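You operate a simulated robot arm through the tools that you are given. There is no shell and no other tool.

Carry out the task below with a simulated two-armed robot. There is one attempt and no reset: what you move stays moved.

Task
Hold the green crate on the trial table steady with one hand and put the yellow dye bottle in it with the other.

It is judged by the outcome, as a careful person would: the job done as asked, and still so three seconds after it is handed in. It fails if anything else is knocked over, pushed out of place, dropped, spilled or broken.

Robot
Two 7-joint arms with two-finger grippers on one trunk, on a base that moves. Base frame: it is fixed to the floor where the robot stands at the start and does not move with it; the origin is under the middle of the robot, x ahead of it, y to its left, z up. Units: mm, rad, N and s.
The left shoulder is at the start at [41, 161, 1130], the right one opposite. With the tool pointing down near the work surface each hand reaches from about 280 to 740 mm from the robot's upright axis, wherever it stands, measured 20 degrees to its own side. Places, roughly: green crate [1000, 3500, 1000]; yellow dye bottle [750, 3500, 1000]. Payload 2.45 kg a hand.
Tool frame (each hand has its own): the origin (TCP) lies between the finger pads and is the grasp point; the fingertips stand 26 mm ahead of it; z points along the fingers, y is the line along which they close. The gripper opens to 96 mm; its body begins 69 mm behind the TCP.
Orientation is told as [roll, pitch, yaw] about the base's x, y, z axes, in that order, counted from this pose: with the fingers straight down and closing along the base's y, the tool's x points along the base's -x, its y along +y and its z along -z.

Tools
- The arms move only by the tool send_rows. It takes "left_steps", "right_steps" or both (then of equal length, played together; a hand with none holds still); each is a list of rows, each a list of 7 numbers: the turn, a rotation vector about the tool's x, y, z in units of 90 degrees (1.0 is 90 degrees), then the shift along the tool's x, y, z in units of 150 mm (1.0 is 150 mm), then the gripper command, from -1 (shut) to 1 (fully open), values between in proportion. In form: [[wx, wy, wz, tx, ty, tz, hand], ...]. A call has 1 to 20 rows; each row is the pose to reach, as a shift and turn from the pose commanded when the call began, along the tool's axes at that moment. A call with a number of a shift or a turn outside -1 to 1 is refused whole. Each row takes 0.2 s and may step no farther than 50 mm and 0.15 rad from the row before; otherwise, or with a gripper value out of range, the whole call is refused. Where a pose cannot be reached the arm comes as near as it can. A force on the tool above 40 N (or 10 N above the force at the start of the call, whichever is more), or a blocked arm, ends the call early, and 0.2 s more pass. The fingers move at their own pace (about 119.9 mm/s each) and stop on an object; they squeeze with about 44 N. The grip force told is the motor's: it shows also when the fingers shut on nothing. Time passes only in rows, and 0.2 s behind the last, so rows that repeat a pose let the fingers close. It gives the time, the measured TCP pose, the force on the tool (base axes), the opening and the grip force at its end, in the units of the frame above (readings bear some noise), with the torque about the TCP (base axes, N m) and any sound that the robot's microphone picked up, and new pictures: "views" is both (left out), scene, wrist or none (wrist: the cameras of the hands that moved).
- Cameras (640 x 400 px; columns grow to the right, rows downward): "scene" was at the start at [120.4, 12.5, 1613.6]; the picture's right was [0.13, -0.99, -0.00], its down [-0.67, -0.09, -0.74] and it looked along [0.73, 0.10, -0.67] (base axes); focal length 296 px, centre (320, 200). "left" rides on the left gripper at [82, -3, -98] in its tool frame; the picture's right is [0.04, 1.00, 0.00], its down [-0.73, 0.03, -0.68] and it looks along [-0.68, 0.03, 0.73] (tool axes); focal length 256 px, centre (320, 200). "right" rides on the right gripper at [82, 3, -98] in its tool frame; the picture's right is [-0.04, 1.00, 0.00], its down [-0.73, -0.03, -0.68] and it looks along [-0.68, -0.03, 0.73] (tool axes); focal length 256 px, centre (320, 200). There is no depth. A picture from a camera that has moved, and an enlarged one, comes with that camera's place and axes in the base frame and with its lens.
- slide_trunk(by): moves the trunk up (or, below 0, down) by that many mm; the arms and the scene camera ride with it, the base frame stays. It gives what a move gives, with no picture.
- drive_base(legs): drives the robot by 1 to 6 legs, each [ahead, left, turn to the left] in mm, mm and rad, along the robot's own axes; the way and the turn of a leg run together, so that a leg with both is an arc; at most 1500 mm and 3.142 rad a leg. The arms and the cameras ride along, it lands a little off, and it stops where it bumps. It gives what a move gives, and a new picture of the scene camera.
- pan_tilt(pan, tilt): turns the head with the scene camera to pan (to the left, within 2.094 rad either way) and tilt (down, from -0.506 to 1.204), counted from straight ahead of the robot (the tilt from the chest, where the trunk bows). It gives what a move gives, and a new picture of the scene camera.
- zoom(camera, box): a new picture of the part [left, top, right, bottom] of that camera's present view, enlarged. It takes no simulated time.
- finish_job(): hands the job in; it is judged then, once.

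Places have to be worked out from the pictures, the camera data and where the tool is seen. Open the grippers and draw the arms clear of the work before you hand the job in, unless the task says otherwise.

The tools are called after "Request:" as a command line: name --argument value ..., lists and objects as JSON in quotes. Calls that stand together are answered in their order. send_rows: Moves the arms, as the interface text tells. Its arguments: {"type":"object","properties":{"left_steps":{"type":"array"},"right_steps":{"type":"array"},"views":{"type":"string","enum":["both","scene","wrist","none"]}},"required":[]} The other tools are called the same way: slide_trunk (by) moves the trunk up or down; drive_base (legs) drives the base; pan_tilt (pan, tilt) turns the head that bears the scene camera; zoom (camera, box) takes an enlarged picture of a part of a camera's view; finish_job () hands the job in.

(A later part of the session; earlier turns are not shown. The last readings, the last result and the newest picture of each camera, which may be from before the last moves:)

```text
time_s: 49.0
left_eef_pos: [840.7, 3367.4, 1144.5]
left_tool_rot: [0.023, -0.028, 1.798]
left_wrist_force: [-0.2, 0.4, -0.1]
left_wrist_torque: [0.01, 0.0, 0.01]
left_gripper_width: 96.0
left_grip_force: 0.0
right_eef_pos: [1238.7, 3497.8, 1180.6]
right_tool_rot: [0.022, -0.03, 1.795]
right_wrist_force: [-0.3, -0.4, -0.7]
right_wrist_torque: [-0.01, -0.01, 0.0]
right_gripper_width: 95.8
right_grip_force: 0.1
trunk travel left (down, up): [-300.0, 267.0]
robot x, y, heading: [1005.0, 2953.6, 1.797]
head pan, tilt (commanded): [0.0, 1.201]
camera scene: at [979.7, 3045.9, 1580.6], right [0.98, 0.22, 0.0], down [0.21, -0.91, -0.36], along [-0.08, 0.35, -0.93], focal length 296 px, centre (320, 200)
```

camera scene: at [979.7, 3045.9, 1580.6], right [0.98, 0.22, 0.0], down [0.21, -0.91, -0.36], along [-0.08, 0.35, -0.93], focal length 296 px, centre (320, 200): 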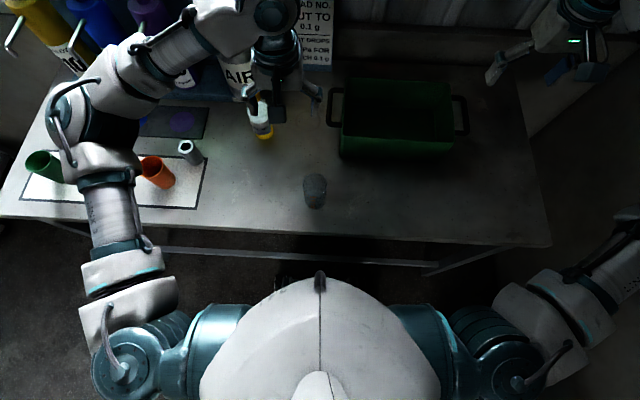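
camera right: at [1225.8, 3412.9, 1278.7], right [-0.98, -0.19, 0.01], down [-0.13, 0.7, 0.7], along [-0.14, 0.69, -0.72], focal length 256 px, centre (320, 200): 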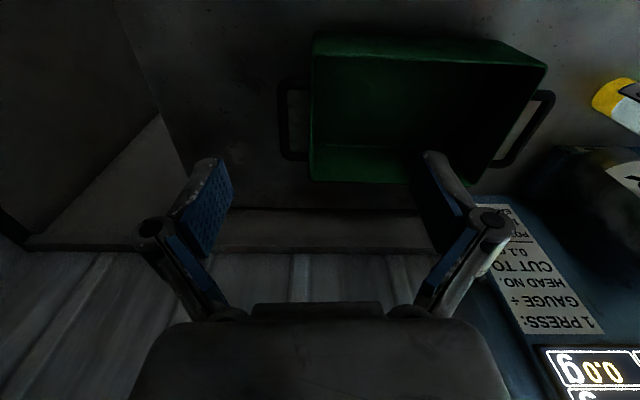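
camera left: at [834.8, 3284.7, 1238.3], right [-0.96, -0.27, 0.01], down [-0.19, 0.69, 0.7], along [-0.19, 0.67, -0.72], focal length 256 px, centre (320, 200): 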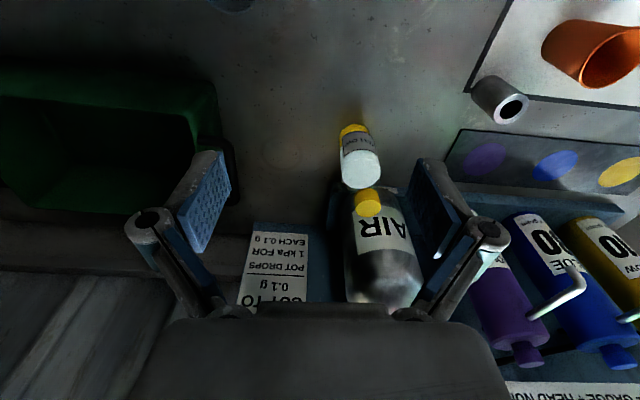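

The lean seems to oscillate slowly by a degree or so. I zoom in on the gap between my chest and the table stretcher to check for contact.

Request:
zoom --camera "scene" --box '[220, 200, 420, 320]'

Request:
send_rows --left_steps '[[0, 0, 0, 0, 0, 0, 1]]' --views "none"

Request:
send_rows --left_steps '[[0, 0, 0, 0, 0, 0, 1]]' --views "none"

Request:
send_rows --left_steps '[[0, 0, 0, 0, 0, 0, 1]]' --views "none"

Request:
send_rows --left_steps '[[0, 0, 0, 0, 0, 0, 1]]' --views "none"

```text
3.20 times, centred on (320, 260) of scene
camera zoom: at [979.7, 3045.9, 1580.6], right [0.98, 0.22, 0.0], down [0.21, -0.91, -0.36], along [-0.08, 0.35, -0.93], focal length 947 px, centre (320, 8)
```

zoom: 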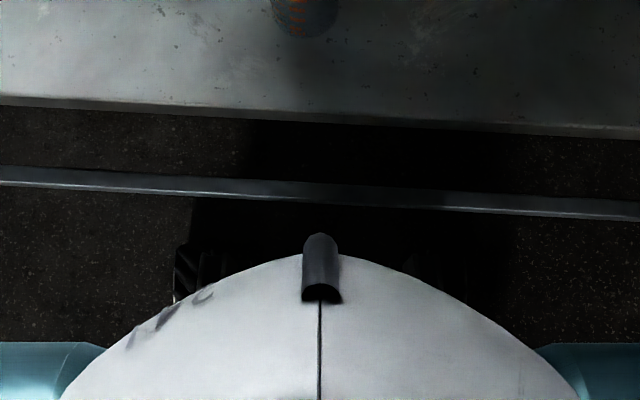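

```text
time_s: 49.4
left_eef_pos: [844.0, 3367.6, 1145.3]
left_tool_rot: [0.025, -0.026, 1.798]
left_wrist_force: [-0.7, 0.7, 0.0]
left_wrist_torque: [0.02, 0.01, -0.01]
left_gripper_width: 96.1
left_grip_force: 0.1
right_eef_pos: [1241.9, 3499.0, 1177.5]
right_tool_rot: [0.025, -0.029, 1.796]
right_wrist_force: [-0.9, 0.7, -0.3]
right_wrist_torque: [-0.01, 0.0, -0.01]
right_gripper_width: 95.8
right_grip_force: 0.1
trunk travel left (down, up): [-300.0, 267.0]
robot x, y, heading: [1000.3, 2955.1, 1.792]
head pan, tilt (commanded): [0.0, 1.201]
```

```text
time_s: 49.8
left_eef_pos: [832.8, 3366.9, 1144.5]
left_tool_rot: [0.017, -0.028, 1.798]
left_wrist_force: [-0.5, 0.3, 0.8]
left_wrist_torque: [-0.03, -0.04, 0.02]
left_gripper_width: 95.9
left_grip_force: 0.0
right_eef_pos: [1230.1, 3495.9, 1181.1]
right_tool_rot: [0.016, -0.03, 1.796]
right_wrist_force: [-1.0, -0.9, -0.5]
right_wrist_torque: [-0.02, -0.1, 0.01]
right_gripper_width: 96.0
right_grip_force: 0.0
trunk travel left (down, up): [-300.0, 267.0]
robot x, y, heading: [1001.2, 2957.3, 1.793]
head pan, tilt (commanded): [0.0, 1.201]
```

```text
time_s: 50.2
left_eef_pos: [851.6, 3369.0, 1146.8]
left_tool_rot: [0.028, -0.026, 1.796]
left_wrist_force: [1.0, 0.5, 0.0]
left_wrist_torque: [0.02, 0.03, -0.01]
left_gripper_width: 96.2
left_grip_force: 0.1
right_eef_pos: [1248.0, 3500.8, 1176.0]
right_tool_rot: [0.029, -0.029, 1.793]
right_wrist_force: [0.4, 0.1, -0.7]
right_wrist_torque: [-0.01, 0.02, 0.03]
right_gripper_width: 96.0
right_grip_force: 0.0
trunk travel left (down, up): [-300.0, 267.0]
robot x, y, heading: [1004.4, 2958.0, 1.794]
head pan, tilt (commanded): [0.0, 1.201]
```

```text
time_s: 50.6
left_eef_pos: [828.7, 3365.0, 1145.1]
left_tool_rot: [0.016, -0.027, 1.799]
left_wrist_force: [0.0, -0.2, -0.7]
left_wrist_torque: [-0.01, -0.02, 0.03]
left_gripper_width: 95.8
left_grip_force: 0.1
right_eef_pos: [1227.3, 3496.3, 1182.8]
right_tool_rot: [0.015, -0.031, 1.796]
right_wrist_force: [-0.7, 0.2, 0.4]
right_wrist_torque: [0.03, -0.02, 0.0]
right_gripper_width: 95.9
right_grip_force: 0.0
trunk travel left (down, up): [-300.0, 267.0]
robot x, y, heading: [999.9, 2956.4, 1.795]
head pan, tilt (commanded): [0.0, 1.201]
```

My wheels are clear of the stretcher by about 60 mm, so there's no contact, just a lightly damped sway of about 1.2 Hz. I wait longer with everything still and sample it.

Request:
send_rows --left_steps '[[0, 0, 0, 0, 0, 0, 1], [0, 0, 0, 0, 0, 0, 1], [0, 0, 0, 0, 0, 0, 1], [0, 0, 0, 0, 0, 0, 1], [0, 0, 0, 0, 0, 0, 1], [0, 0, 0, 0, 0, 0, 1], [0, 0, 0, 0, 0, 0, 1], [0, 0, 0, 0, 0, 0, 1], [0, 0, 0, 0, 0, 0, 1], [0, 0, 0, 0, 0, 0, 1], [0, 0, 0, 0, 0, 0, 1], [0, 0, 0, 0, 0, 0, 1], [0, 0, 0, 0, 0, 0, 1], [0, 0, 0, 0, 0, 0, 1], [0, 0, 0, 0, 0, 0, 1], [0, 0, 0, 0, 0, 0, 1], [0, 0, 0, 0, 0, 0, 1], [0, 0, 0, 0, 0, 0, 1], [0, 0, 0, 0, 0, 0, 1], [0, 0, 0, 0, 0, 0, 1]]' --views "none"

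Request:
send_rows --left_steps '[[0, 0, 0, 0, 0, 0, 1]]' --views "none"

Request:
send_rows --left_steps '[[0, 0, 0, 0, 0, 0, 1]]' --views "none"

Request:
send_rows --left_steps '[[0, 0, 0, 0, 0, 0, 1]]' --views "none"

```text
time_s: 54.8
left_eef_pos: [841.8, 3368.0, 1146.0]
left_tool_rot: [0.025, -0.029, 1.797]
left_wrist_force: [-0.3, 1.1, 0.4]
left_wrist_torque: [0.01, -0.01, 0.0]
left_gripper_width: 96.3
left_grip_force: 0.0
right_eef_pos: [1240.9, 3499.3, 1178.1]
right_tool_rot: [0.023, -0.028, 1.796]
right_wrist_force: [0.0, -0.2, 0.3]
right_wrist_torque: [-0.02, -0.01, 0.03]
right_gripper_width: 96.3
right_grip_force: 0.0
trunk travel left (down, up): [-300.0, 267.0]
robot x, y, heading: [1001.3, 2955.9, 1.791]
head pan, tilt (commanded): [0.0, 1.201]
```

```text
time_s: 55.2
left_eef_pos: [839.6, 3366.1, 1144.1]
left_tool_rot: [0.022, -0.028, 1.796]
left_wrist_force: [0.7, 0.4, 0.2]
left_wrist_torque: [0.02, -0.01, -0.03]
left_gripper_width: 96.2
left_grip_force: 0.0
right_eef_pos: [1238.0, 3497.8, 1178.6]
right_tool_rot: [0.021, -0.03, 1.794]
right_wrist_force: [0.9, 0.2, 0.0]
right_wrist_torque: [-0.01, 0.03, -0.01]
right_gripper_width: 95.9
right_grip_force: 0.1
trunk travel left (down, up): [-300.0, 267.0]
robot x, y, heading: [1000.7, 2957.6, 1.789]
head pan, tilt (commanded): [0.0, 1.201]
```

```text
time_s: 55.6
left_eef_pos: [842.6, 3367.7, 1146.4]
left_tool_rot: [0.023, -0.029, 1.798]
left_wrist_force: [-0.2, -0.3, 0.0]
left_wrist_torque: [-0.01, 0.0, 0.01]
left_gripper_width: 95.8
left_grip_force: 0.0
right_eef_pos: [1240.1, 3499.0, 1179.2]
right_tool_rot: [0.025, -0.031, 1.794]
right_wrist_force: [0.8, -0.1, 0.1]
right_wrist_torque: [-0.01, 0.01, 0.0]
right_gripper_width: 96.1
right_grip_force: 0.2
trunk travel left (down, up): [-300.0, 267.0]
robot x, y, heading: [1003.7, 2954.3, 1.792]
head pan, tilt (commanded): [0.0, 1.201]
```

```text
time_s: 56.0
left_eef_pos: [839.5, 3368.1, 1145.1]
left_tool_rot: [0.021, -0.027, 1.799]
left_wrist_force: [-0.3, 0.0, -0.1]
left_wrist_torque: [0.01, -0.02, 0.0]
left_gripper_width: 95.8
left_grip_force: 0.0
right_eef_pos: [1238.5, 3498.5, 1178.4]
right_tool_rot: [0.022, -0.03, 1.795]
right_wrist_force: [-0.4, -0.6, -0.4]
right_wrist_torque: [-0.04, -0.02, 0.01]
right_gripper_width: 96.1
right_grip_force: 0.0
trunk travel left (down, up): [-300.0, 267.0]
robot x, y, heading: [1001.0, 2957.5, 1.791]
head pan, tilt (commanded): [0.0, 1.201]
```

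The sway has settled to within about 1–2 mm, so I'll move slowly from here. I take fresh wrist and scene views to fix object positions with the robot at rest.

Request:
zoom --camera "left" --box '[0, 0, 640, 400]'

Request:
zoom --camera "right" --box '[0, 0, 640, 400]'

Request:
zoom --camera "scene" --box '[200, 60, 500, 220]'

```text
1.00 times, centred on (320, 200) of left (not enlarged: the box is as wide or as high as the picture)
camera zoom: at [864.2, 3286.4, 1240.7], right [-0.96, -0.26, 0.02], down [-0.17, 0.69, 0.7], along [-0.2, 0.67, -0.71], focal length 256 px, centre (320, 200)
```

zoom: 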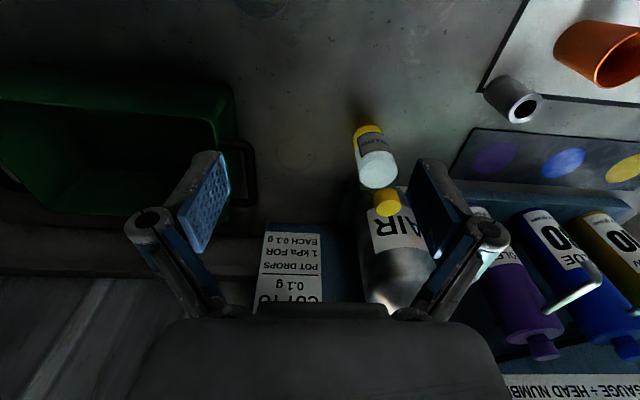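

```text
1.00 times, centred on (320, 200) of right (not enlarged: the box is as wide or as high as the picture)
camera zoom: at [1255.9, 3415.1, 1274.9], right [-0.98, -0.18, 0.02], down [-0.11, 0.71, 0.7], along [-0.15, 0.68, -0.71], focal length 256 px, centre (320, 200)
```

zoom: 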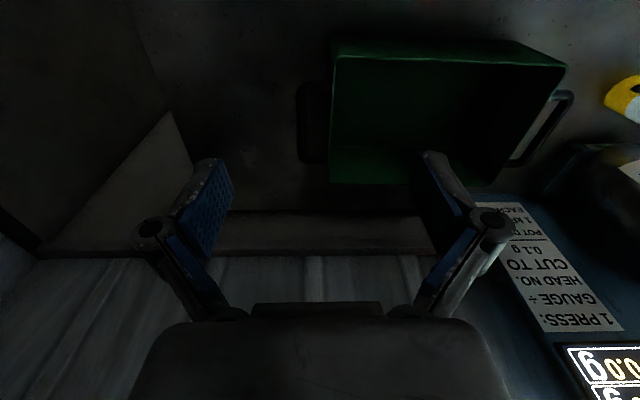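

```text
2.13 times, centred on (350, 140) of scene
camera zoom: at [986.0, 3047.4, 1580.6], right [0.98, 0.22, 0.0], down [0.21, -0.91, -0.36], along [-0.08, 0.35, -0.93], focal length 631 px, centre (256, 328)
```

zoom: 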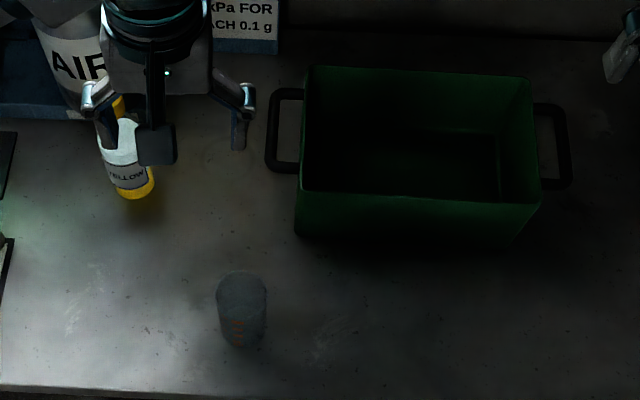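

At rest, in my forward/left coordinates, the bottle is at (584, 160) and the crate rim corners are near-left (505,-61), near-right (487,-335), far-left (697,-75) and far-right (678,-356), with the rim z≈950. Plan: grip the bottle's cap from above with the left hand, lift it over the crate, clamp the crate's near wall with the right hand, then lower it in. First I move the left hand smoothly to above the bottle, setting it vertical.

Request:
send_rows --left_steps '[[0.0005, 0.0005, 0, -0.029, 0.019, 0.01, 1], [0.0015, 0.002, 0, -0.0975, 0.0635, 0.034, 1], [0.003, 0.004, 0, -0.2145, 0.1397, 0.075, 1], [0.005, 0.0065, 0, -0.351, 0.2286, 0.123, 1], [0.007, 0.009, 0, -0.4875, 0.3175, 0.1705, 1], [0.009, 0.0115, 0, -0.624, 0.4064, 0.218, 1], [0.011, 0.014, 0, -0.7605, 0.4953, 0.266, 1], [0.0126, 0.016, 0, -0.8775, 0.5715, 0.307, 1], [0.0136, 0.0173, 0, -0.9458, 0.616, 0.331, 1], [0.014, 0.0178, 0, -0.975, 0.635, 0.341, 1], [0.014, 0.0178, 0, -0.975, 0.635, 0.341, 1], [0.014, 0.0178, 0, -0.975, 0.635, 0.341, 1], [0.014, 0.0178, 0, -0.975, 0.635, 0.341, 1], [0.014, 0.0178, 0, -0.975, 0.635, 0.341, 1]]' --views "both"

```text
time_s: 59.0
left_eef_pos: [711.7, 3489.0, 1100.3]
left_tool_rot: [0.002, 0.0, 1.798]
left_wrist_force: [-0.1, -0.6, 0.3]
left_wrist_torque: [0.0, 0.03, 0.0]
left_gripper_width: 95.9
left_grip_force: 0.0
right_eef_pos: [1240.0, 3498.4, 1178.8]
right_tool_rot: [0.023, -0.029, 1.795]
right_wrist_force: [-0.2, 0.0, -0.1]
right_wrist_torque: [0.02, 0.01, 0.02]
right_gripper_width: 96.2
right_grip_force: 0.1
trunk travel left (down, up): [-300.0, 267.0]
robot x, y, heading: [1003.9, 2956.1, 1.791]
head pan, tilt (commanded): [0.0, 1.201]
camera scene: at [985.6, 3048.0, 1580.6], right [0.98, 0.22, 0.0], down [0.21, -0.91, -0.36], along [-0.08, 0.35, -0.93], focal length 296 px, centre (320, 200)
camera left: at [733.4, 3410.4, 1198.0], right [-0.96, -0.26, 0.0], down [-0.19, 0.71, 0.68], along [-0.18, 0.65, -0.73], focal length 256 px, centre (320, 200)
```

scene: 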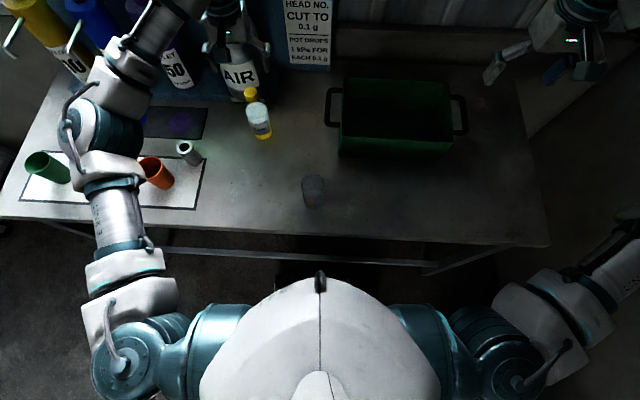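
left: 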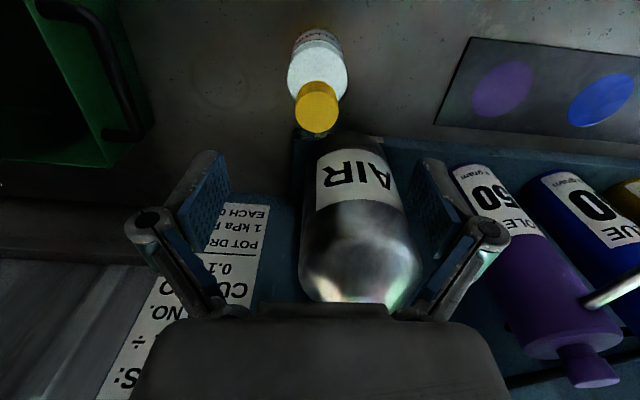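

The wrist view confirms the cap is directly below the grasp point (expected cap pixel row 117, seen about 115), and the AIR cylinder stands about 100 mm beyond. I descend slowly to z≈1005 so that the pads straddle the cap.

Request:
send_rows --left_steps '[[0, 0, 0, 0, 0, 0.04, 1], [0, 0, 0, 0, 0, 0.12, 1], [0, 0, 0, 0, 0, 0.22, 1], [0, 0, 0, 0, 0, 0.32, 1], [0, 0, 0, 0, 0, 0.42, 1], [0, 0, 0, 0, 0, 0.51, 1], [0, 0, 0, 0, 0, 0.58, 1], [0, 0, 0, 0, 0, 0.62, 1], [0, 0, 0, 0, 0, 0.635, 1], [0, 0, 0, 0, 0, 0.635, 1], [0, 0, 0, 0, 0, 0.635, 1], [0, 0, 0, 0, 0, 0.635, 1]]' --views "both"

```text
time_s: 61.6
left_eef_pos: [712.9, 3489.9, 1004.9]
left_tool_rot: [0.002, -0.001, 1.798]
left_wrist_force: [-0.5, -0.7, 0.1]
left_wrist_torque: [0.01, -0.01, -0.02]
left_gripper_width: 95.9
left_grip_force: 0.1
right_eef_pos: [1238.2, 3498.1, 1178.5]
right_tool_rot: [0.024, -0.03, 1.794]
right_wrist_force: [-0.3, -0.2, 0.1]
right_wrist_torque: [0.0, -0.01, 0.01]
right_gripper_width: 95.9
right_grip_force: 0.0
trunk travel left (down, up): [-300.0, 267.0]
robot x, y, heading: [1002.3, 2954.4, 1.79]
head pan, tilt (commanded): [0.0, 1.201]
camera scene: at [985.6, 3048.0, 1580.6], right [0.98, 0.22, 0.0], down [0.21, -0.91, -0.36], along [-0.08, 0.35, -0.93], focal length 296 px, centre (320, 200)
camera left: at [734.3, 3410.7, 1102.6], right [-0.96, -0.26, 0.0], down [-0.19, 0.71, 0.68], along [-0.18, 0.65, -0.73], focal length 256 px, centre (320, 200)
```

scene: 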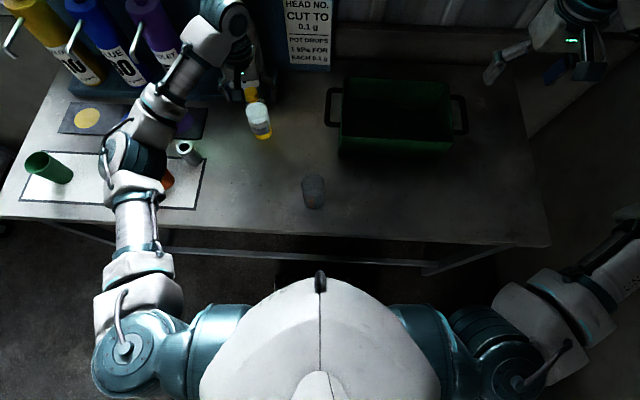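
left: 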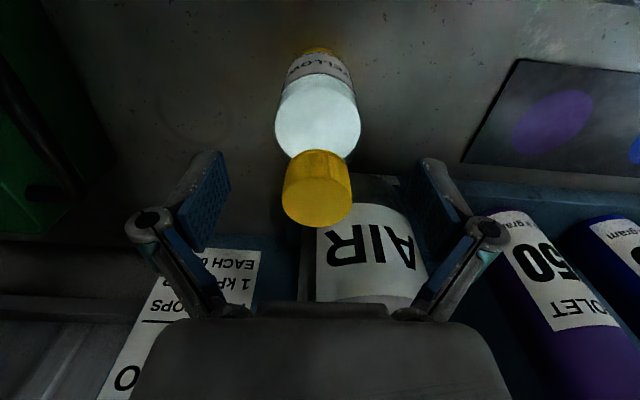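

The cap spans about z 1001–1020 with the sloping shoulder right beneath, so I raise 16 mm to put only the cap between the pads, then close the left gripper.

Request:
send_rows --left_steps '[[0, 0, 0, 0, 0, -0.05, 1], [0, 0, 0, 0, 0, -0.107, 1], [0, 0, 0, 0, 0, -0.107, 1], [0, 0, 0, 0, 0, -0.107, 0.3], [0, 0, 0, 0, 0, -0.107, 0], [0, 0, 0, 0, 0, -0.107, -0.2], [0, 0, 0, 0, 0, -0.107, -0.5], [0, 0, 0, 0, 0, -0.107, -1], [0, 0, 0, 0, 0, -0.107, -1], [0, 0, 0, 0, 0, -0.107, -1]]' --views "both"

```text
time_s: 63.8
left_eef_pos: [712.3, 3489.2, 1021.5]
left_tool_rot: [0.002, -0.001, 1.797]
left_wrist_force: [0.0, 0.3, -0.4]
left_wrist_torque: [0.06, -0.13, -0.01]
left_gripper_width: 30.3
left_grip_force: 44.1
right_eef_pos: [1239.1, 3498.1, 1178.3]
right_tool_rot: [0.025, -0.029, 1.795]
right_wrist_force: [-0.3, -0.1, -0.2]
right_wrist_torque: [-0.01, 0.03, 0.01]
right_gripper_width: 96.2
right_grip_force: 0.1
trunk travel left (down, up): [-300.0, 267.0]
robot x, y, heading: [1002.4, 2955.0, 1.792]
head pan, tilt (commanded): [0.0, 1.201]
camera scene: at [986.0, 3048.0, 1580.6], right [0.98, 0.22, 0.0], down [0.2, -0.91, -0.36], along [-0.08, 0.35, -0.93], focal length 296 px, centre (320, 200)
camera left: at [734.6, 3410.2, 1119.0], right [-0.96, -0.26, 0.0], down [-0.19, 0.71, 0.68], along [-0.18, 0.65, -0.73], focal length 256 px, centre (320, 200)
```

scene: 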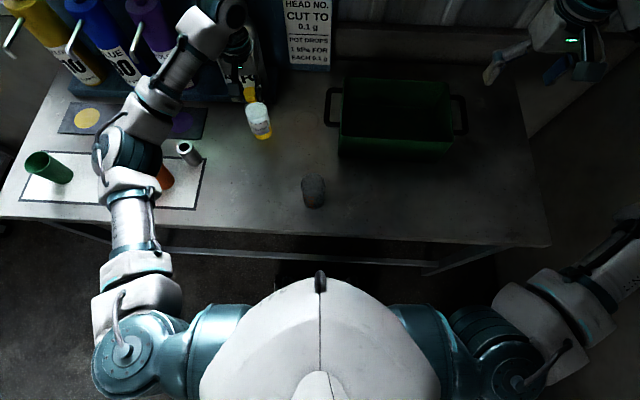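
left: 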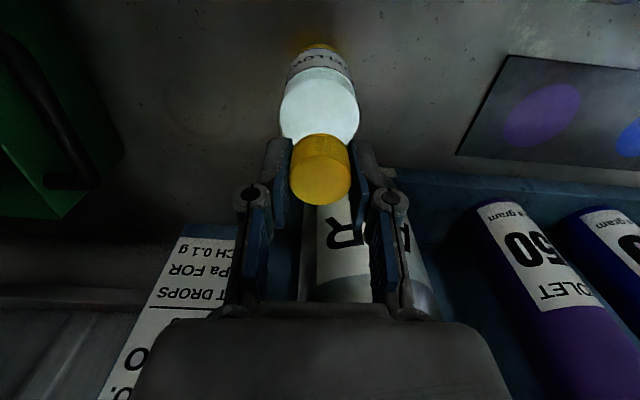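

The cap is gripped (30 mm opening, 44 N). I lift slowly by 40 mm first and check that the bottle hangs straight.

Request:
send_rows --left_steps '[[0, 0, 0, 0, 0, -0.02, -1], [0, 0, 0, 0, 0, -0.06, -1], [0, 0, 0, 0, 0, -0.12, -1], [0, 0, 0, 0, 0, -0.18, -1], [0, 0, 0, 0, 0, -0.23, -1], [0, 0, 0, 0, 0, -0.26, -1], [0, 0, 0, 0, 0, -0.267, -1], [0, 0, 0, 0, 0, -0.267, -1]]' --views "both"

```text
time_s: 65.6
left_eef_pos: [714.6, 3490.3, 1062.2]
left_tool_rot: [0.001, -0.001, 1.797]
left_wrist_force: [0.3, 0.3, -2.3]
left_wrist_torque: [-0.01, 0.02, 0.01]
left_gripper_width: 30.3
left_grip_force: 44.0
right_eef_pos: [1239.1, 3498.6, 1177.6]
right_tool_rot: [0.024, -0.029, 1.794]
right_wrist_force: [0.1, 0.8, 0.1]
right_wrist_torque: [0.01, 0.02, 0.0]
right_gripper_width: 96.1
right_grip_force: 0.0
trunk travel left (down, up): [-300.0, 267.0]
robot x, y, heading: [1003.2, 2957.8, 1.795]
head pan, tilt (commanded): [0.0, 1.201]
camera scene: at [985.3, 3048.5, 1580.5], right [0.98, 0.22, 0.0], down [0.21, -0.91, -0.36], along [-0.08, 0.35, -0.93], focal length 296 px, centre (320, 200)
camera left: at [734.8, 3411.2, 1160.0], right [-0.96, -0.26, 0.0], down [-0.19, 0.71, 0.68], along [-0.18, 0.65, -0.73], focal length 256 px, centre (320, 200)
```

scene: 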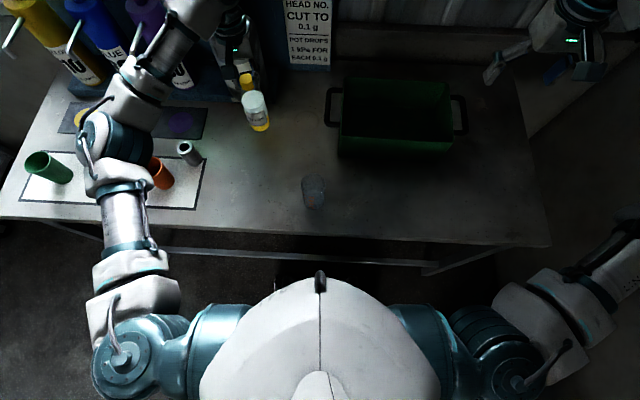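
left: 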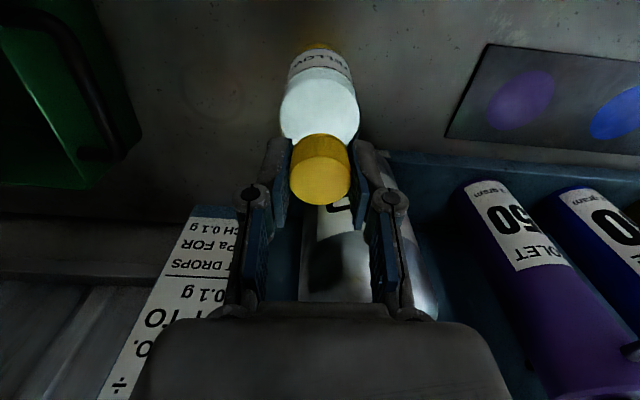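

The bottle hangs straight (about 2 N). I continue lifting to z≈1170 so that its base clears the crate rim by about 45 mm.

Request:
send_rows --left_steps '[[0, 0, 0, 0, 0, -0.03, -1], [0, 0, 0, 0, 0, -0.1, -1], [0, 0, 0, 0, 0, -0.2, -1], [0, 0, 0, 0, 0, -0.31, -1], [0, 0, 0, 0, 0, -0.42, -1], [0, 0, 0, 0, 0, -0.53, -1], [0, 0, 0, 0, 0, -0.62, -1], [0, 0, 0, 0, 0, -0.69, -1], [0, 0, 0, 0, 0, -0.72, -1], [0, 0, 0, 0, 0, -0.72, -1], [0, 0, 0, 0, 0, -0.72, -1]]' --views "scene"

```text
time_s: 68.0
left_eef_pos: [713.7, 3490.4, 1169.6]
left_tool_rot: [0.004, -0.002, 1.799]
left_wrist_force: [-0.6, -0.2, -2.8]
left_wrist_torque: [-0.01, 0.01, 0.02]
left_gripper_width: 30.1
left_grip_force: 44.5
right_eef_pos: [1238.9, 3499.1, 1177.8]
right_tool_rot: [0.021, -0.031, 1.794]
right_wrist_force: [-0.1, -0.4, 0.4]
right_wrist_torque: [-0.04, 0.03, 0.0]
right_gripper_width: 96.1
right_grip_force: 0.1
trunk travel left (down, up): [-300.0, 267.0]
robot x, y, heading: [1000.7, 2954.6, 1.794]
head pan, tilt (commanded): [0.0, 1.201]
camera scene: at [985.5, 3048.4, 1580.5], right [0.98, 0.22, 0.0], down [0.21, -0.91, -0.36], along [-0.08, 0.35, -0.93], focal length 296 px, centre (320, 200)
```

scene: 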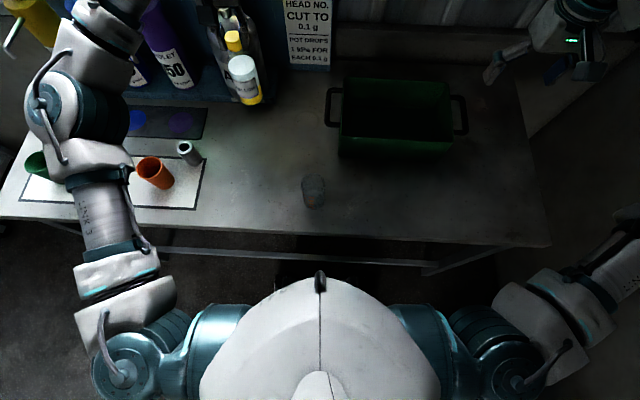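

Bottle is held high and steady. Next I bring the right hand over the crate's near wall (at about forward 490, left −285), level it and stay above the rim, keeping the gripper open.

Request:
send_rows --right_steps '[[0.001, 0.001, 0, -0.004, 0.018, 0.024, 1], [0.003, 0.003, 0, -0.013, 0.062, 0.084, 1], [0.005, 0.006, 0, -0.027, 0.133, 0.18, 1], [0.007, 0.009, 0, -0.045, 0.222, 0.3, 1], [0.009, 0.012, 0, -0.064, 0.311, 0.42, 1], [0.012, 0.016, 0, -0.08, 0.382, 0.516, 1], [0.0135, 0.0185, 0, -0.088, 0.426, 0.576, 1], [0.014, 0.0191, 0, -0.091, 0.444, 0.6, 1], [0.014, 0.0191, 0, -0.091, 0.444, 0.6, 1], [0.014, 0.0191, 0, -0.091, 0.444, 0.6, 1]]' --views "both"

```text
time_s: 70.2
left_eef_pos: [712.1, 3489.4, 1169.3]
left_tool_rot: [0.002, 0.0, 1.798]
left_wrist_force: [-0.1, 0.1, -3.6]
left_wrist_torque: [0.01, -0.02, 0.03]
left_gripper_width: 30.2
left_grip_force: 44.4
right_eef_pos: [1167.9, 3499.5, 1089.8]
right_tool_rot: [0.002, 0.0, 1.794]
right_wrist_force: [0.2, 1.3, -0.2]
right_wrist_torque: [0.02, -0.03, -0.01]
right_gripper_width: 96.1
right_grip_force: 0.1
trunk travel left (down, up): [-300.0, 267.0]
robot x, y, heading: [1000.1, 2958.6, 1.793]
head pan, tilt (commanded): [0.0, 1.201]
camera scene: at [984.8, 3048.6, 1580.5], right [0.98, 0.22, 0.0], down [0.21, -0.91, -0.36], along [-0.08, 0.35, -0.93], focal length 296 px, centre (320, 200)
camera right: at [1183.1, 3418.0, 1189.1], right [-0.98, -0.18, 0.0], down [-0.13, 0.72, 0.68], along [-0.12, 0.67, -0.73], focal length 256 px, centre (320, 200)
```

scene: 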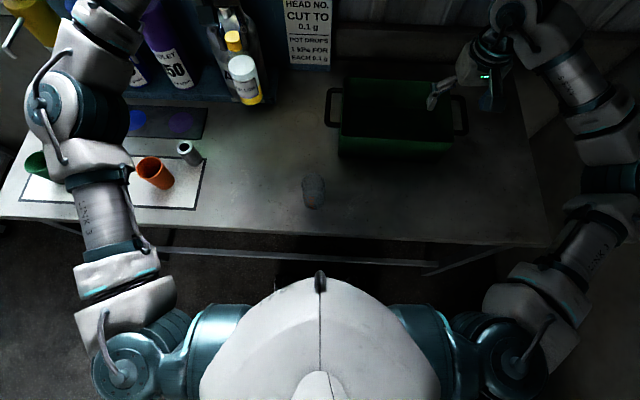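
right: 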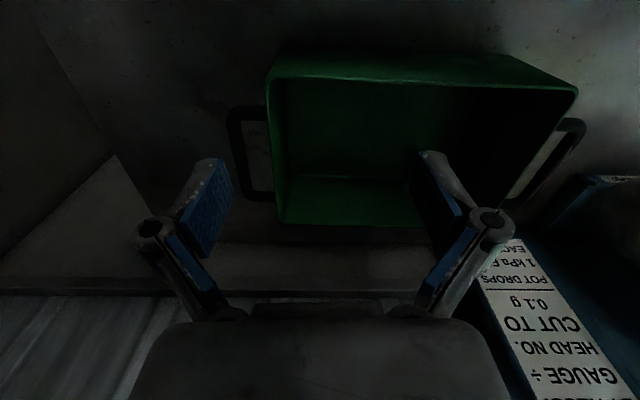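

The right hand is over the near wall: the wall line lies within about 2–4 mm of the grasp point, and the crate is turned about −0.07 rad relative to the hand. I now yaw the right hand +1.50 rad so that its fingers close across the near wall.

Request:
send_rows --right_steps '[[0, 0, -0.03, 0, 0, 0, 1], [0, 0, -0.09, 0, 0, 0, 1], [0, 0, -0.17, 0, 0, 0, 1], [0, 0, -0.26, 0, 0, 0, 1], [0, 0, -0.35, 0, 0, 0, 1], [0, 0, -0.44, 0, 0, 0, 1], [0, 0, -0.53, 0, 0, 0, 1], [0, 0, -0.62, 0, 0, 0, 1], [0, 0, -0.71, 0, 0, 0, 1], [0, 0, -0.8, 0, 0, 0, 1], [0, 0, -0.87, 0, 0, 0, 1], [0, 0, -0.925, 0, 0, 0, 1], [0, 0, -0.955, 0, 0, 0, 1], [0, 0, -0.955, 0, 0, 0, 1], [0, 0, -0.955, 0, 0, 0, 1]]' --views "both"

```text
time_s: 73.4
left_eef_pos: [711.5, 3491.2, 1169.6]
left_tool_rot: [0.0, 0.001, 1.797]
left_wrist_force: [0.0, -0.2, -2.8]
left_wrist_torque: [0.02, 0.01, -0.03]
left_gripper_width: 30.1
left_grip_force: 44.3
right_eef_pos: [1071.1, 3311.5, 1080.1]
right_tool_rot: [0.001, 0.0, -2.99]
right_wrist_force: [0.0, 0.3, -0.6]
right_wrist_torque: [-0.01, 0.03, 0.0]
right_gripper_width: 96.2
right_grip_force: 0.1
right hand out of reach, approached as far as the arm can: row 7, 8, 9, 10, 11, 12, 13, 14, 15
trunk travel left (down, up): [-300.0, 267.0]
robot x, y, heading: [1002.5, 2956.7, 1.795]
head pan, tilt (commanded): [0.0, 1.201]
camera scene: at [983.8, 3047.9, 1580.5], right [0.98, 0.22, 0.0], down [0.21, -0.91, -0.36], along [-0.08, 0.35, -0.93], focal length 296 px, centre (320, 200)
camera right: at [1153.2, 3319.9, 1179.5], right [0.11, -0.99, 0.0], down [-0.73, -0.08, 0.68], along [-0.67, -0.08, -0.73], focal length 256 px, centre (320, 200)
```

scene: 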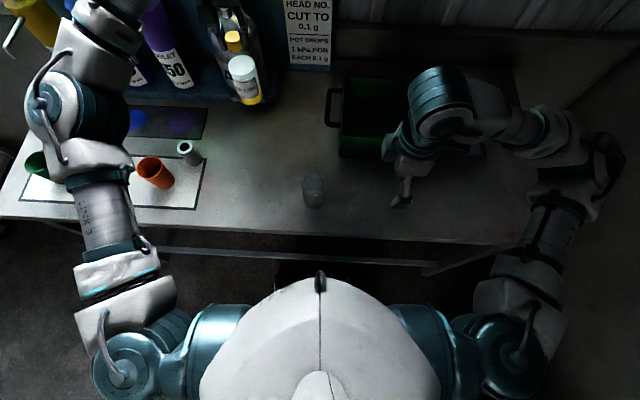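
right: 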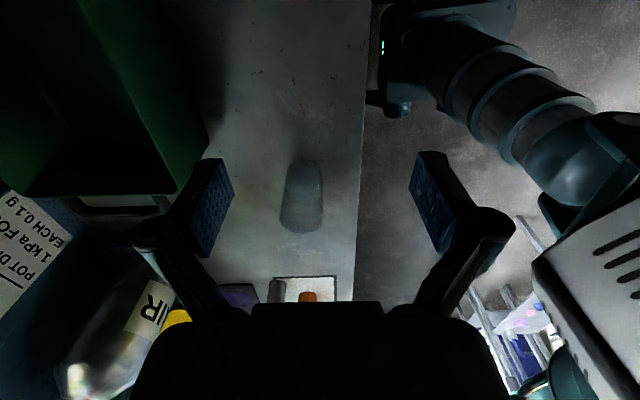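

With yaw +90° the near wall is out of the right wrist's reach, so the hand was pulled back to (1071,3311). Better option: with no yaw, I can clamp the right end wall together with its handle bar (about 45 mm across, at rim height), so I rotate the hand back to the crate's heading.

Request:
send_rows --right_steps '[[0, 0, 0.03, 0, 0, 0, 1], [0, 0, 0.09, 0, 0, 0, 1], [0, 0, 0.17, 0, 0, 0, 1], [0, 0, 0.26, 0, 0, 0, 1], [0, 0, 0.35, 0, 0, 0, 1], [0, 0, 0.44, 0, 0, 0, 1], [0, 0, 0.53, 0, 0, 0, 1], [0, 0, 0.62, 0, 0, 0, 1], [0, 0, 0.71, 0, 0, 0, 1], [0, 0, 0.8, 0, 0, 0, 1], [0, 0, 0.88, 0, 0, 0, 1], [0, 0, 0.94, 0, 0, 0, 1], [0, 0, 0.98, 0, 0, 0, 1], [0, 0, 1.0, 0, 0, 0, 1], [0, 0, 1.0, 0, 0, 0, 1], [0, 0, 1.0, 0, 0, 0, 1]]' --views "both"

```text
time_s: 76.8
left_eef_pos: [711.8, 3490.6, 1170.0]
left_tool_rot: [0.0, 0.001, 1.798]
left_wrist_force: [0.2, 0.6, -3.8]
left_wrist_torque: [-0.03, -0.02, 0.0]
left_gripper_width: 30.1
left_grip_force: 44.1
right_eef_pos: [1077.3, 3318.4, 1078.7]
right_tool_rot: [0.0, 0.001, 1.724]
right_wrist_force: [-1.0, -0.1, 1.0]
right_wrist_torque: [0.0, 0.01, 0.03]
right_gripper_width: 96.2
right_grip_force: 0.1
trunk travel left (down, up): [-300.0, 267.0]
robot x, y, heading: [1003.8, 2952.7, 1.797]
head pan, tilt (commanded): [0.0, 1.201]
camera scene: at [984.0, 3048.0, 1580.5], right [0.98, 0.22, 0.0], down [0.21, -0.91, -0.36], along [-0.08, 0.35, -0.93], focal length 296 px, centre (320, 200)
camera right: at [1087.9, 3235.9, 1177.2], right [-0.99, -0.11, 0.0], down [-0.08, 0.73, 0.68], along [-0.08, 0.67, -0.73], focal length 256 px, centre (320, 200)
```

scene: 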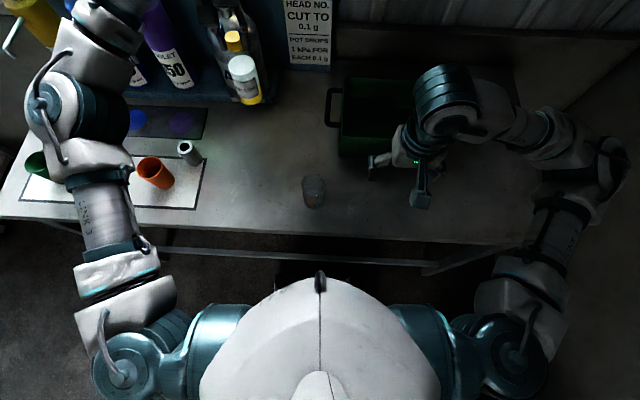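
right: 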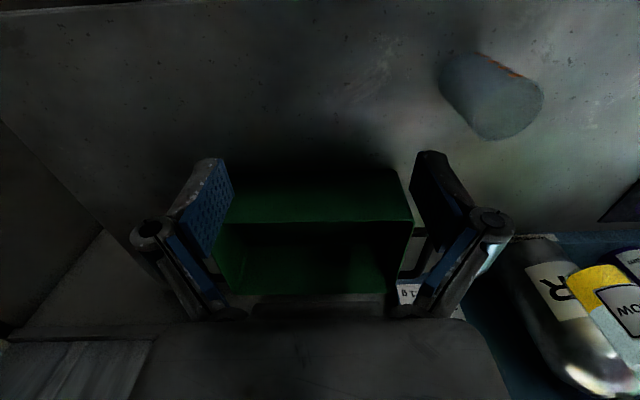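

The right hand is now level and aligned with the crate. I move it in two smooth stages to above the crate's right end wall and handle, target about (1221,3586), staying at z≈1079.

Request:
send_rows --right_steps '[[0, 0, 0, -0.03, -0.022, 0, 1], [0, 0, 0, -0.1, -0.074, 0, 1], [0, 0, 0, -0.2, -0.148, 0, 1], [0, 0, 0, -0.32, -0.237, 0, 1], [0, 0, 0, -0.45, -0.333, 0, 1], [0, 0, 0, -0.58, -0.43, 0, 1], [0, 0, 0, -0.7, -0.519, 0, 1], [0, 0, 0, -0.8, -0.593, 0, 1], [0, 0, 0, -0.87, -0.645, 0, 1], [0, 0, 0, -0.9, -0.667, 0, 1], [0, 0, 0, -0.9, -0.667, 0, 1]]' --views "none"

Request:
send_rows --right_steps '[[0, 0, 0, -0.024, -0.018, 0, 1], [0, 0, 0, -0.08, -0.061, 0, 1], [0, 0, 0, -0.16, -0.123, 0, 1], [0, 0, 0, -0.26, -0.2, 0, 1], [0, 0, 0, -0.36, -0.277, 0, 1], [0, 0, 0, -0.46, -0.354, 0, 1], [0, 0, 0, -0.56, -0.431, 0, 1], [0, 0, 0, -0.64, -0.492, 0, 1], [0, 0, 0, -0.69, -0.53, 0, 1], [0, 0, 0, -0.715, -0.55, 0, 1], [0, 0, 0, -0.715, -0.55, 0, 1], [0, 0, 0, -0.715, -0.55, 0, 1], [0, 0, 0, -0.715, -0.55, 0, 1]]' --views "both"

```text
time_s: 79.2
left_eef_pos: [712.2, 3490.9, 1170.0]
left_tool_rot: [0.003, -0.001, 1.799]
left_wrist_force: [-0.7, -0.1, -2.4]
left_wrist_torque: [0.03, 0.02, -0.04]
left_gripper_width: 30.3
left_grip_force: 43.7
right_eef_pos: [1157.4, 3467.3, 1079.2]
right_tool_rot: [-0.001, -0.002, 1.724]
right_wrist_force: [0.0, 0.8, -0.4]
right_wrist_torque: [-0.01, 0.03, -0.01]
right_gripper_width: 96.1
right_grip_force: 0.0
trunk travel left (down, up): [-300.0, 267.0]
robot x, y, heading: [1001.1, 2957.2, 1.791]
head pan, tilt (commanded): [0.0, 1.201]
```

```text
time_s: 82.0
left_eef_pos: [711.8, 3490.3, 1169.4]
left_tool_rot: [0.0, -0.002, 1.797]
left_wrist_force: [0.8, -0.1, -2.5]
left_wrist_torque: [0.02, -0.01, 0.02]
left_gripper_width: 30.1
left_grip_force: 43.5
right_eef_pos: [1222.0, 3586.6, 1076.8]
right_tool_rot: [0.001, 0.0, 1.724]
right_wrist_force: [0.4, 0.6, 0.7]
right_wrist_torque: [0.03, 0.01, -0.02]
right_gripper_width: 96.2
right_grip_force: 0.0
trunk travel left (down, up): [-300.0, 267.0]
robot x, y, heading: [1003.9, 2952.9, 1.793]
head pan, tilt (commanded): [0.0, 1.201]
camera scene: at [985.0, 3049.1, 1580.5], right [0.98, 0.22, 0.0], down [0.21, -0.91, -0.36], along [-0.08, 0.35, -0.93], focal length 296 px, centre (320, 200)
camera right: at [1231.3, 3503.7, 1176.4], right [-0.99, -0.11, 0.0], down [-0.08, 0.73, 0.68], along [-0.08, 0.67, -0.73], focal length 256 px, centre (320, 200)
```

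scene: 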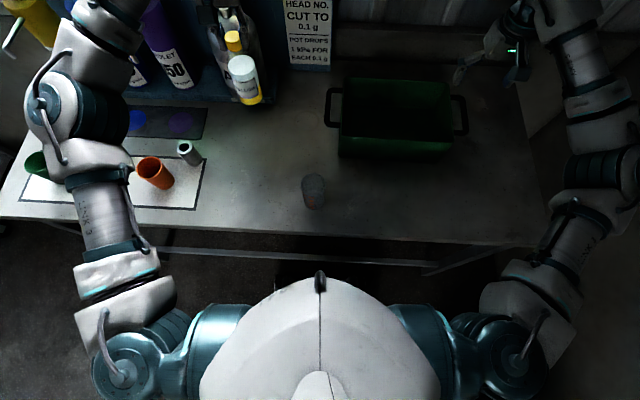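
right: 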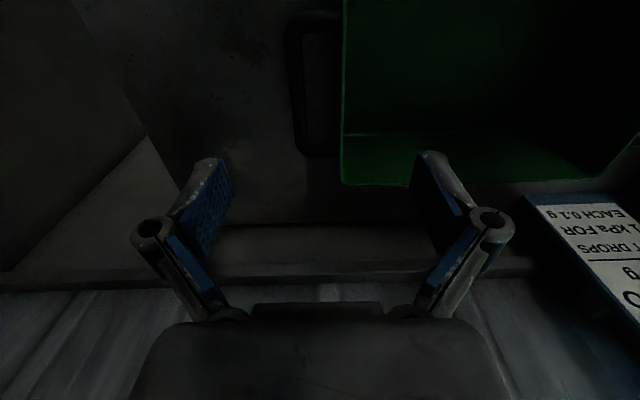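

The right camera shows the crate's right wall and handle just below the grasp point. I enlarge it to measure.

Request:
zoom --camera "right" --box '[240, 0, 480, 200]'

Request:
zoom --camera "scene" --box '[310, 40, 550, 190]'

```text
2.00 times, centred on (360, 100) of right
camera zoom: at [1231.3, 3503.7, 1176.4], right [-0.99, -0.11, 0.0], down [-0.08, 0.73, 0.68], along [-0.08, 0.67, -0.73], focal length 512 px, centre (240, 400)
```

zoom: 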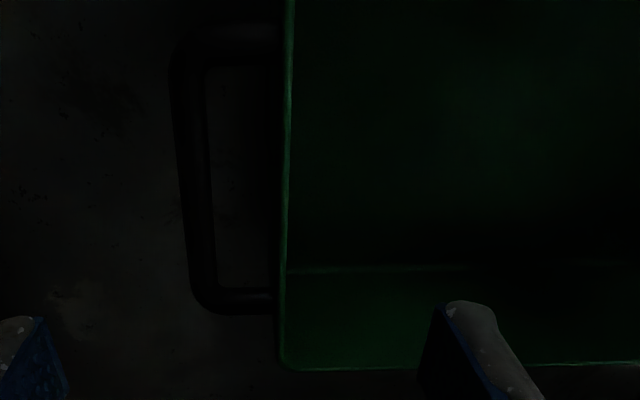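

```text
2.67 times, centred on (430, 115) of scene
camera zoom: at [985.0, 3049.1, 1580.5], right [0.98, 0.22, 0.0], down [0.21, -0.91, -0.36], along [-0.08, 0.35, -0.93], focal length 789 px, centre (27, 427)
```

zoom: 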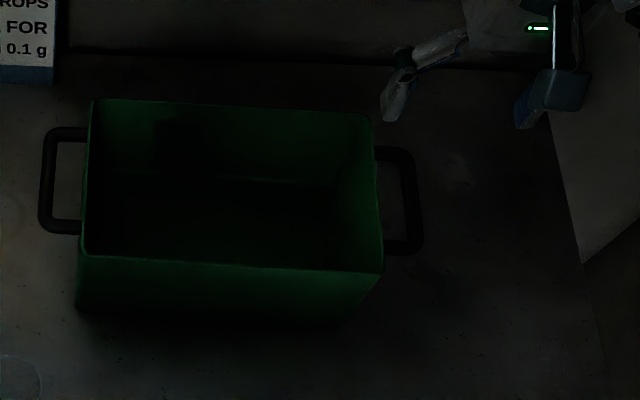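

The right wall lies about 20 mm left of the grasp point, and the handle bar's outer edge about 25 mm right of it, so the pair is centred within a millimetre between the open fingers. I lower the right hand slowly to z≈945, fingers open, one inside the crate and one outside the handle.

Request:
send_rows --right_steps '[[0, 0, 0, 0, 0, 0.03, 1], [0, 0, 0, 0, 0, 0.1, 1], [0, 0, 0, 0, 0, 0.2, 1], [0, 0, 0, 0, 0, 0.31, 1], [0, 0, 0, 0, 0, 0.43, 1], [0, 0, 0, 0, 0, 0.55, 1], [0, 0, 0, 0, 0, 0.66, 1], [0, 0, 0, 0, 0, 0.75, 1], [0, 0, 0, 0, 0, 0.82, 1], [0, 0, 0, 0, 0, 0.86, 1], [0, 0, 0, 0, 0, 0.88, 1], [0, 0, 0, 0, 0, 0.88, 1], [0, 0, 0, 0, 0, 0.88, 1]]' --views "both"

```text
time_s: 84.8
left_eef_pos: [712.0, 3489.4, 1170.4]
left_tool_rot: [0.001, 0.0, 1.796]
left_wrist_force: [-1.0, 0.7, -3.4]
left_wrist_torque: [0.03, 0.02, -0.01]
left_gripper_width: 30.2
left_grip_force: 43.6
right_eef_pos: [1223.6, 3583.3, 946.9]
right_tool_rot: [0.003, 0.001, 1.725]
right_wrist_force: [1.1, 0.0, 0.0]
right_wrist_torque: [0.01, 0.0, 0.03]
right_gripper_width: 95.9
right_grip_force: 0.0
trunk travel left (down, up): [-300.0, 267.0]
robot x, y, heading: [1003.7, 2956.0, 1.794]
head pan, tilt (commanded): [0.0, 1.201]
camera scene: at [985.2, 3049.0, 1580.5], right [0.98, 0.22, 0.0], down [0.21, -0.91, -0.36], along [-0.08, 0.35, -0.93], focal length 296 px, centre (320, 200)
camera right: at [1232.3, 3502.6, 1044.7], right [-0.99, -0.11, 0.0], down [-0.08, 0.73, 0.68], along [-0.08, 0.67, -0.73], focal length 256 px, centre (320, 200)
```

scene: 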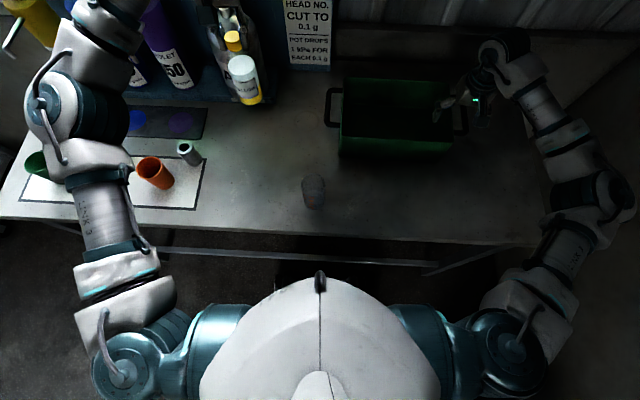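
right: 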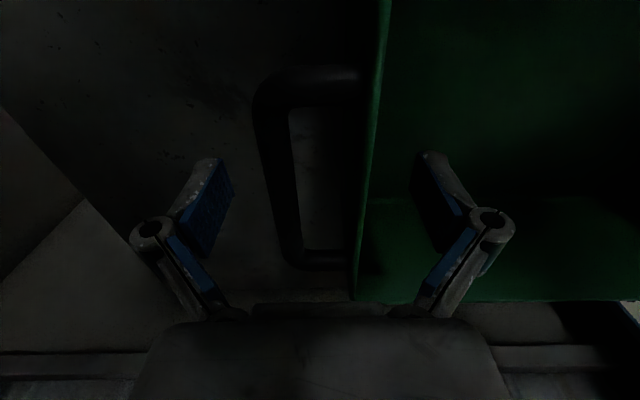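

The right fingers straddle the wall and handle correctly, with nothing touched (force ≈0). Now I carry the bottle right toward above the crate's left part, in two smooth halves.

Request:
send_rows --left_steps '[[0, 0, 0, 0, -0.02, 0, -1], [0, 0, 0, 0, -0.07, 0, -1], [0, 0, 0, 0, -0.15, 0, -1], [0, 0, 0, 0, -0.25, 0, -1], [0, 0, 0, 0, -0.36, 0, -1], [0, 0, 0, 0, -0.48, 0, -1], [0, 0, 0, 0, -0.6, 0, -1], [0, 0, 0, 0, -0.71, 0, -1], [0, 0, 0, 0, -0.81, 0, -1], [0, 0, 0, 0, -0.89, 0, -1], [0, 0, 0, 0, -0.94, 0, -1], [0, 0, 0, 0, -0.958, 0, -1], [0, 0, 0, 0, -0.958, 0, -1], [0, 0, 0, 0, -0.958, 0, -1]]' --views "both"

```text
time_s: 87.8
left_eef_pos: [854.1, 3524.3, 1170.0]
left_tool_rot: [0.001, 0.001, 1.798]
left_wrist_force: [0.7, 0.3, -2.9]
left_wrist_torque: [0.0, -0.01, -0.01]
left_gripper_width: 30.4
left_grip_force: 44.4
right_eef_pos: [1222.2, 3584.7, 945.3]
right_tool_rot: [0.002, -0.001, 1.725]
right_wrist_force: [0.7, 0.5, 0.6]
right_wrist_torque: [-0.01, 0.01, 0.0]
right_gripper_width: 95.9
right_grip_force: 0.0
trunk travel left (down, up): [-300.0, 267.0]
robot x, y, heading: [1002.1, 2957.0, 1.793]
head pan, tilt (commanded): [0.0, 1.201]
camera scene: at [986.9, 3049.5, 1580.5], right [0.98, 0.22, 0.0], down [0.2, -0.91, -0.36], along [-0.08, 0.35, -0.93], focal length 296 px, centre (320, 200)
camera left: at [875.4, 3444.8, 1267.2], right [-0.96, -0.26, 0.0], down [-0.19, 0.71, 0.68], along [-0.18, 0.65, -0.73], focal length 256 px, centre (320, 200)
```

scene: 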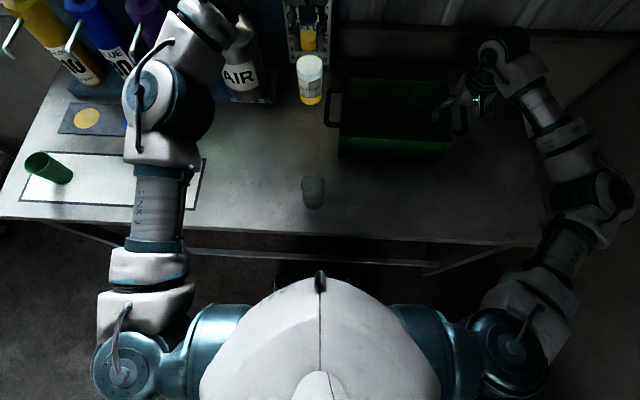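
left: 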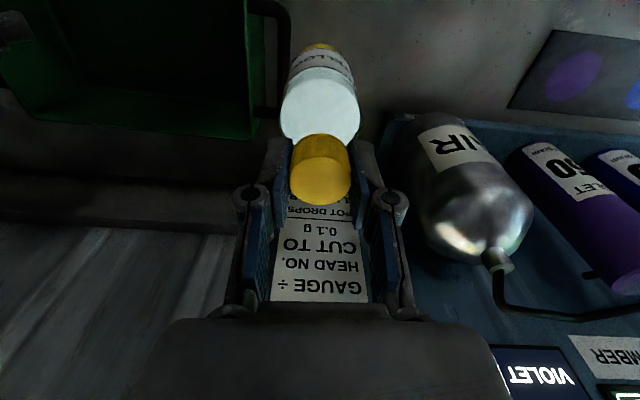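

The bottle is held firmly and the right hand has stayed still. Second half of the carry, to above the crate's left part at about (992,3556).

Request:
send_rows --left_steps '[[0, 0, 0, 0, -0.02, 0, -1], [0, 0, 0, 0, -0.07, 0, -1], [0, 0, 0, 0, -0.15, 0, -1], [0, 0, 0, 0, -0.25, 0, -1], [0, 0, 0, 0, -0.36, 0, -1], [0, 0, 0, 0, -0.48, 0, -1], [0, 0, 0, 0, -0.6, 0, -1], [0, 0, 0, 0, -0.71, 0, -1], [0, 0, 0, 0, -0.81, 0, -1], [0, 0, 0, 0, -0.89, 0, -1], [0, 0, 0, 0, -0.94, 0, -1], [0, 0, 0, 0, -0.958, 0, -1], [0, 0, 0, 0, -0.958, 0, -1], [0, 0, 0, 0, -0.958, 0, -1]]' --views "both"

```text
time_s: 90.8
left_eef_pos: [972.5, 3528.5, 1160.6]
left_tool_rot: [0.002, -0.001, 1.799]
left_wrist_force: [-0.2, 0.2, -2.3]
left_wrist_torque: [0.01, 0.04, -0.03]
left_gripper_width: 30.3
left_grip_force: 44.3
left hand out of reach, approached as far as the arm can: row 7, 8, 9, 10, 11, 12, 13, 14
right_eef_pos: [1222.6, 3583.6, 947.0]
right_tool_rot: [0.0, 0.001, 1.724]
right_wrist_force: [-0.2, -0.1, 0.1]
right_wrist_torque: [0.02, -0.02, -0.01]
right_gripper_width: 96.1
right_grip_force: 0.0
trunk travel left (down, up): [-300.0, 267.0]
robot x, y, heading: [1001.0, 2956.6, 1.79]
head pan, tilt (commanded): [0.0, 1.201]
camera scene: at [987.2, 3048.9, 1580.5], right [0.98, 0.22, 0.0], down [0.2, -0.91, -0.36], along [-0.08, 0.35, -0.93], focal length 296 px, centre (320, 200)
camera left: at [993.6, 3449.2, 1259.0], right [-0.96, -0.26, 0.0], down [-0.19, 0.71, 0.68], along [-0.18, 0.65, -0.73], focal length 256 px, centre (320, 200)
```

scene: 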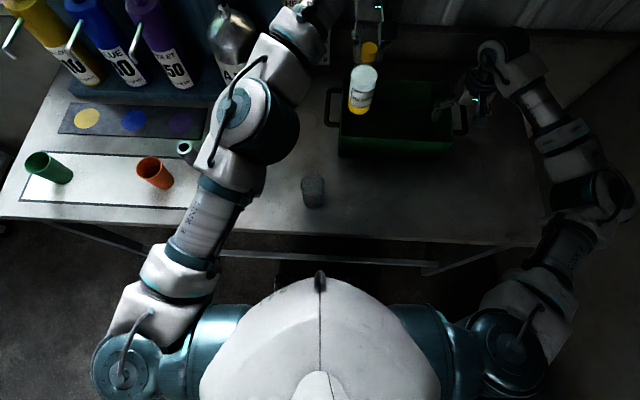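
left: 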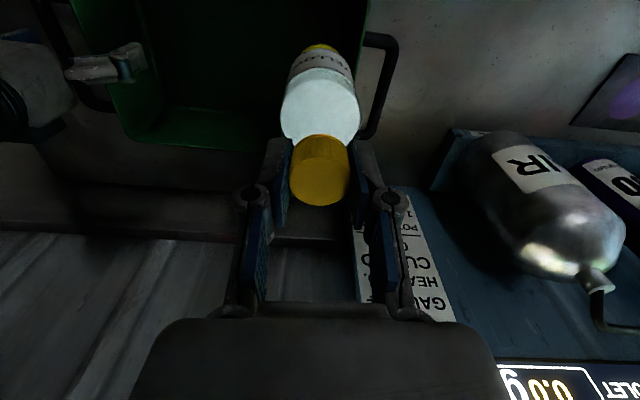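

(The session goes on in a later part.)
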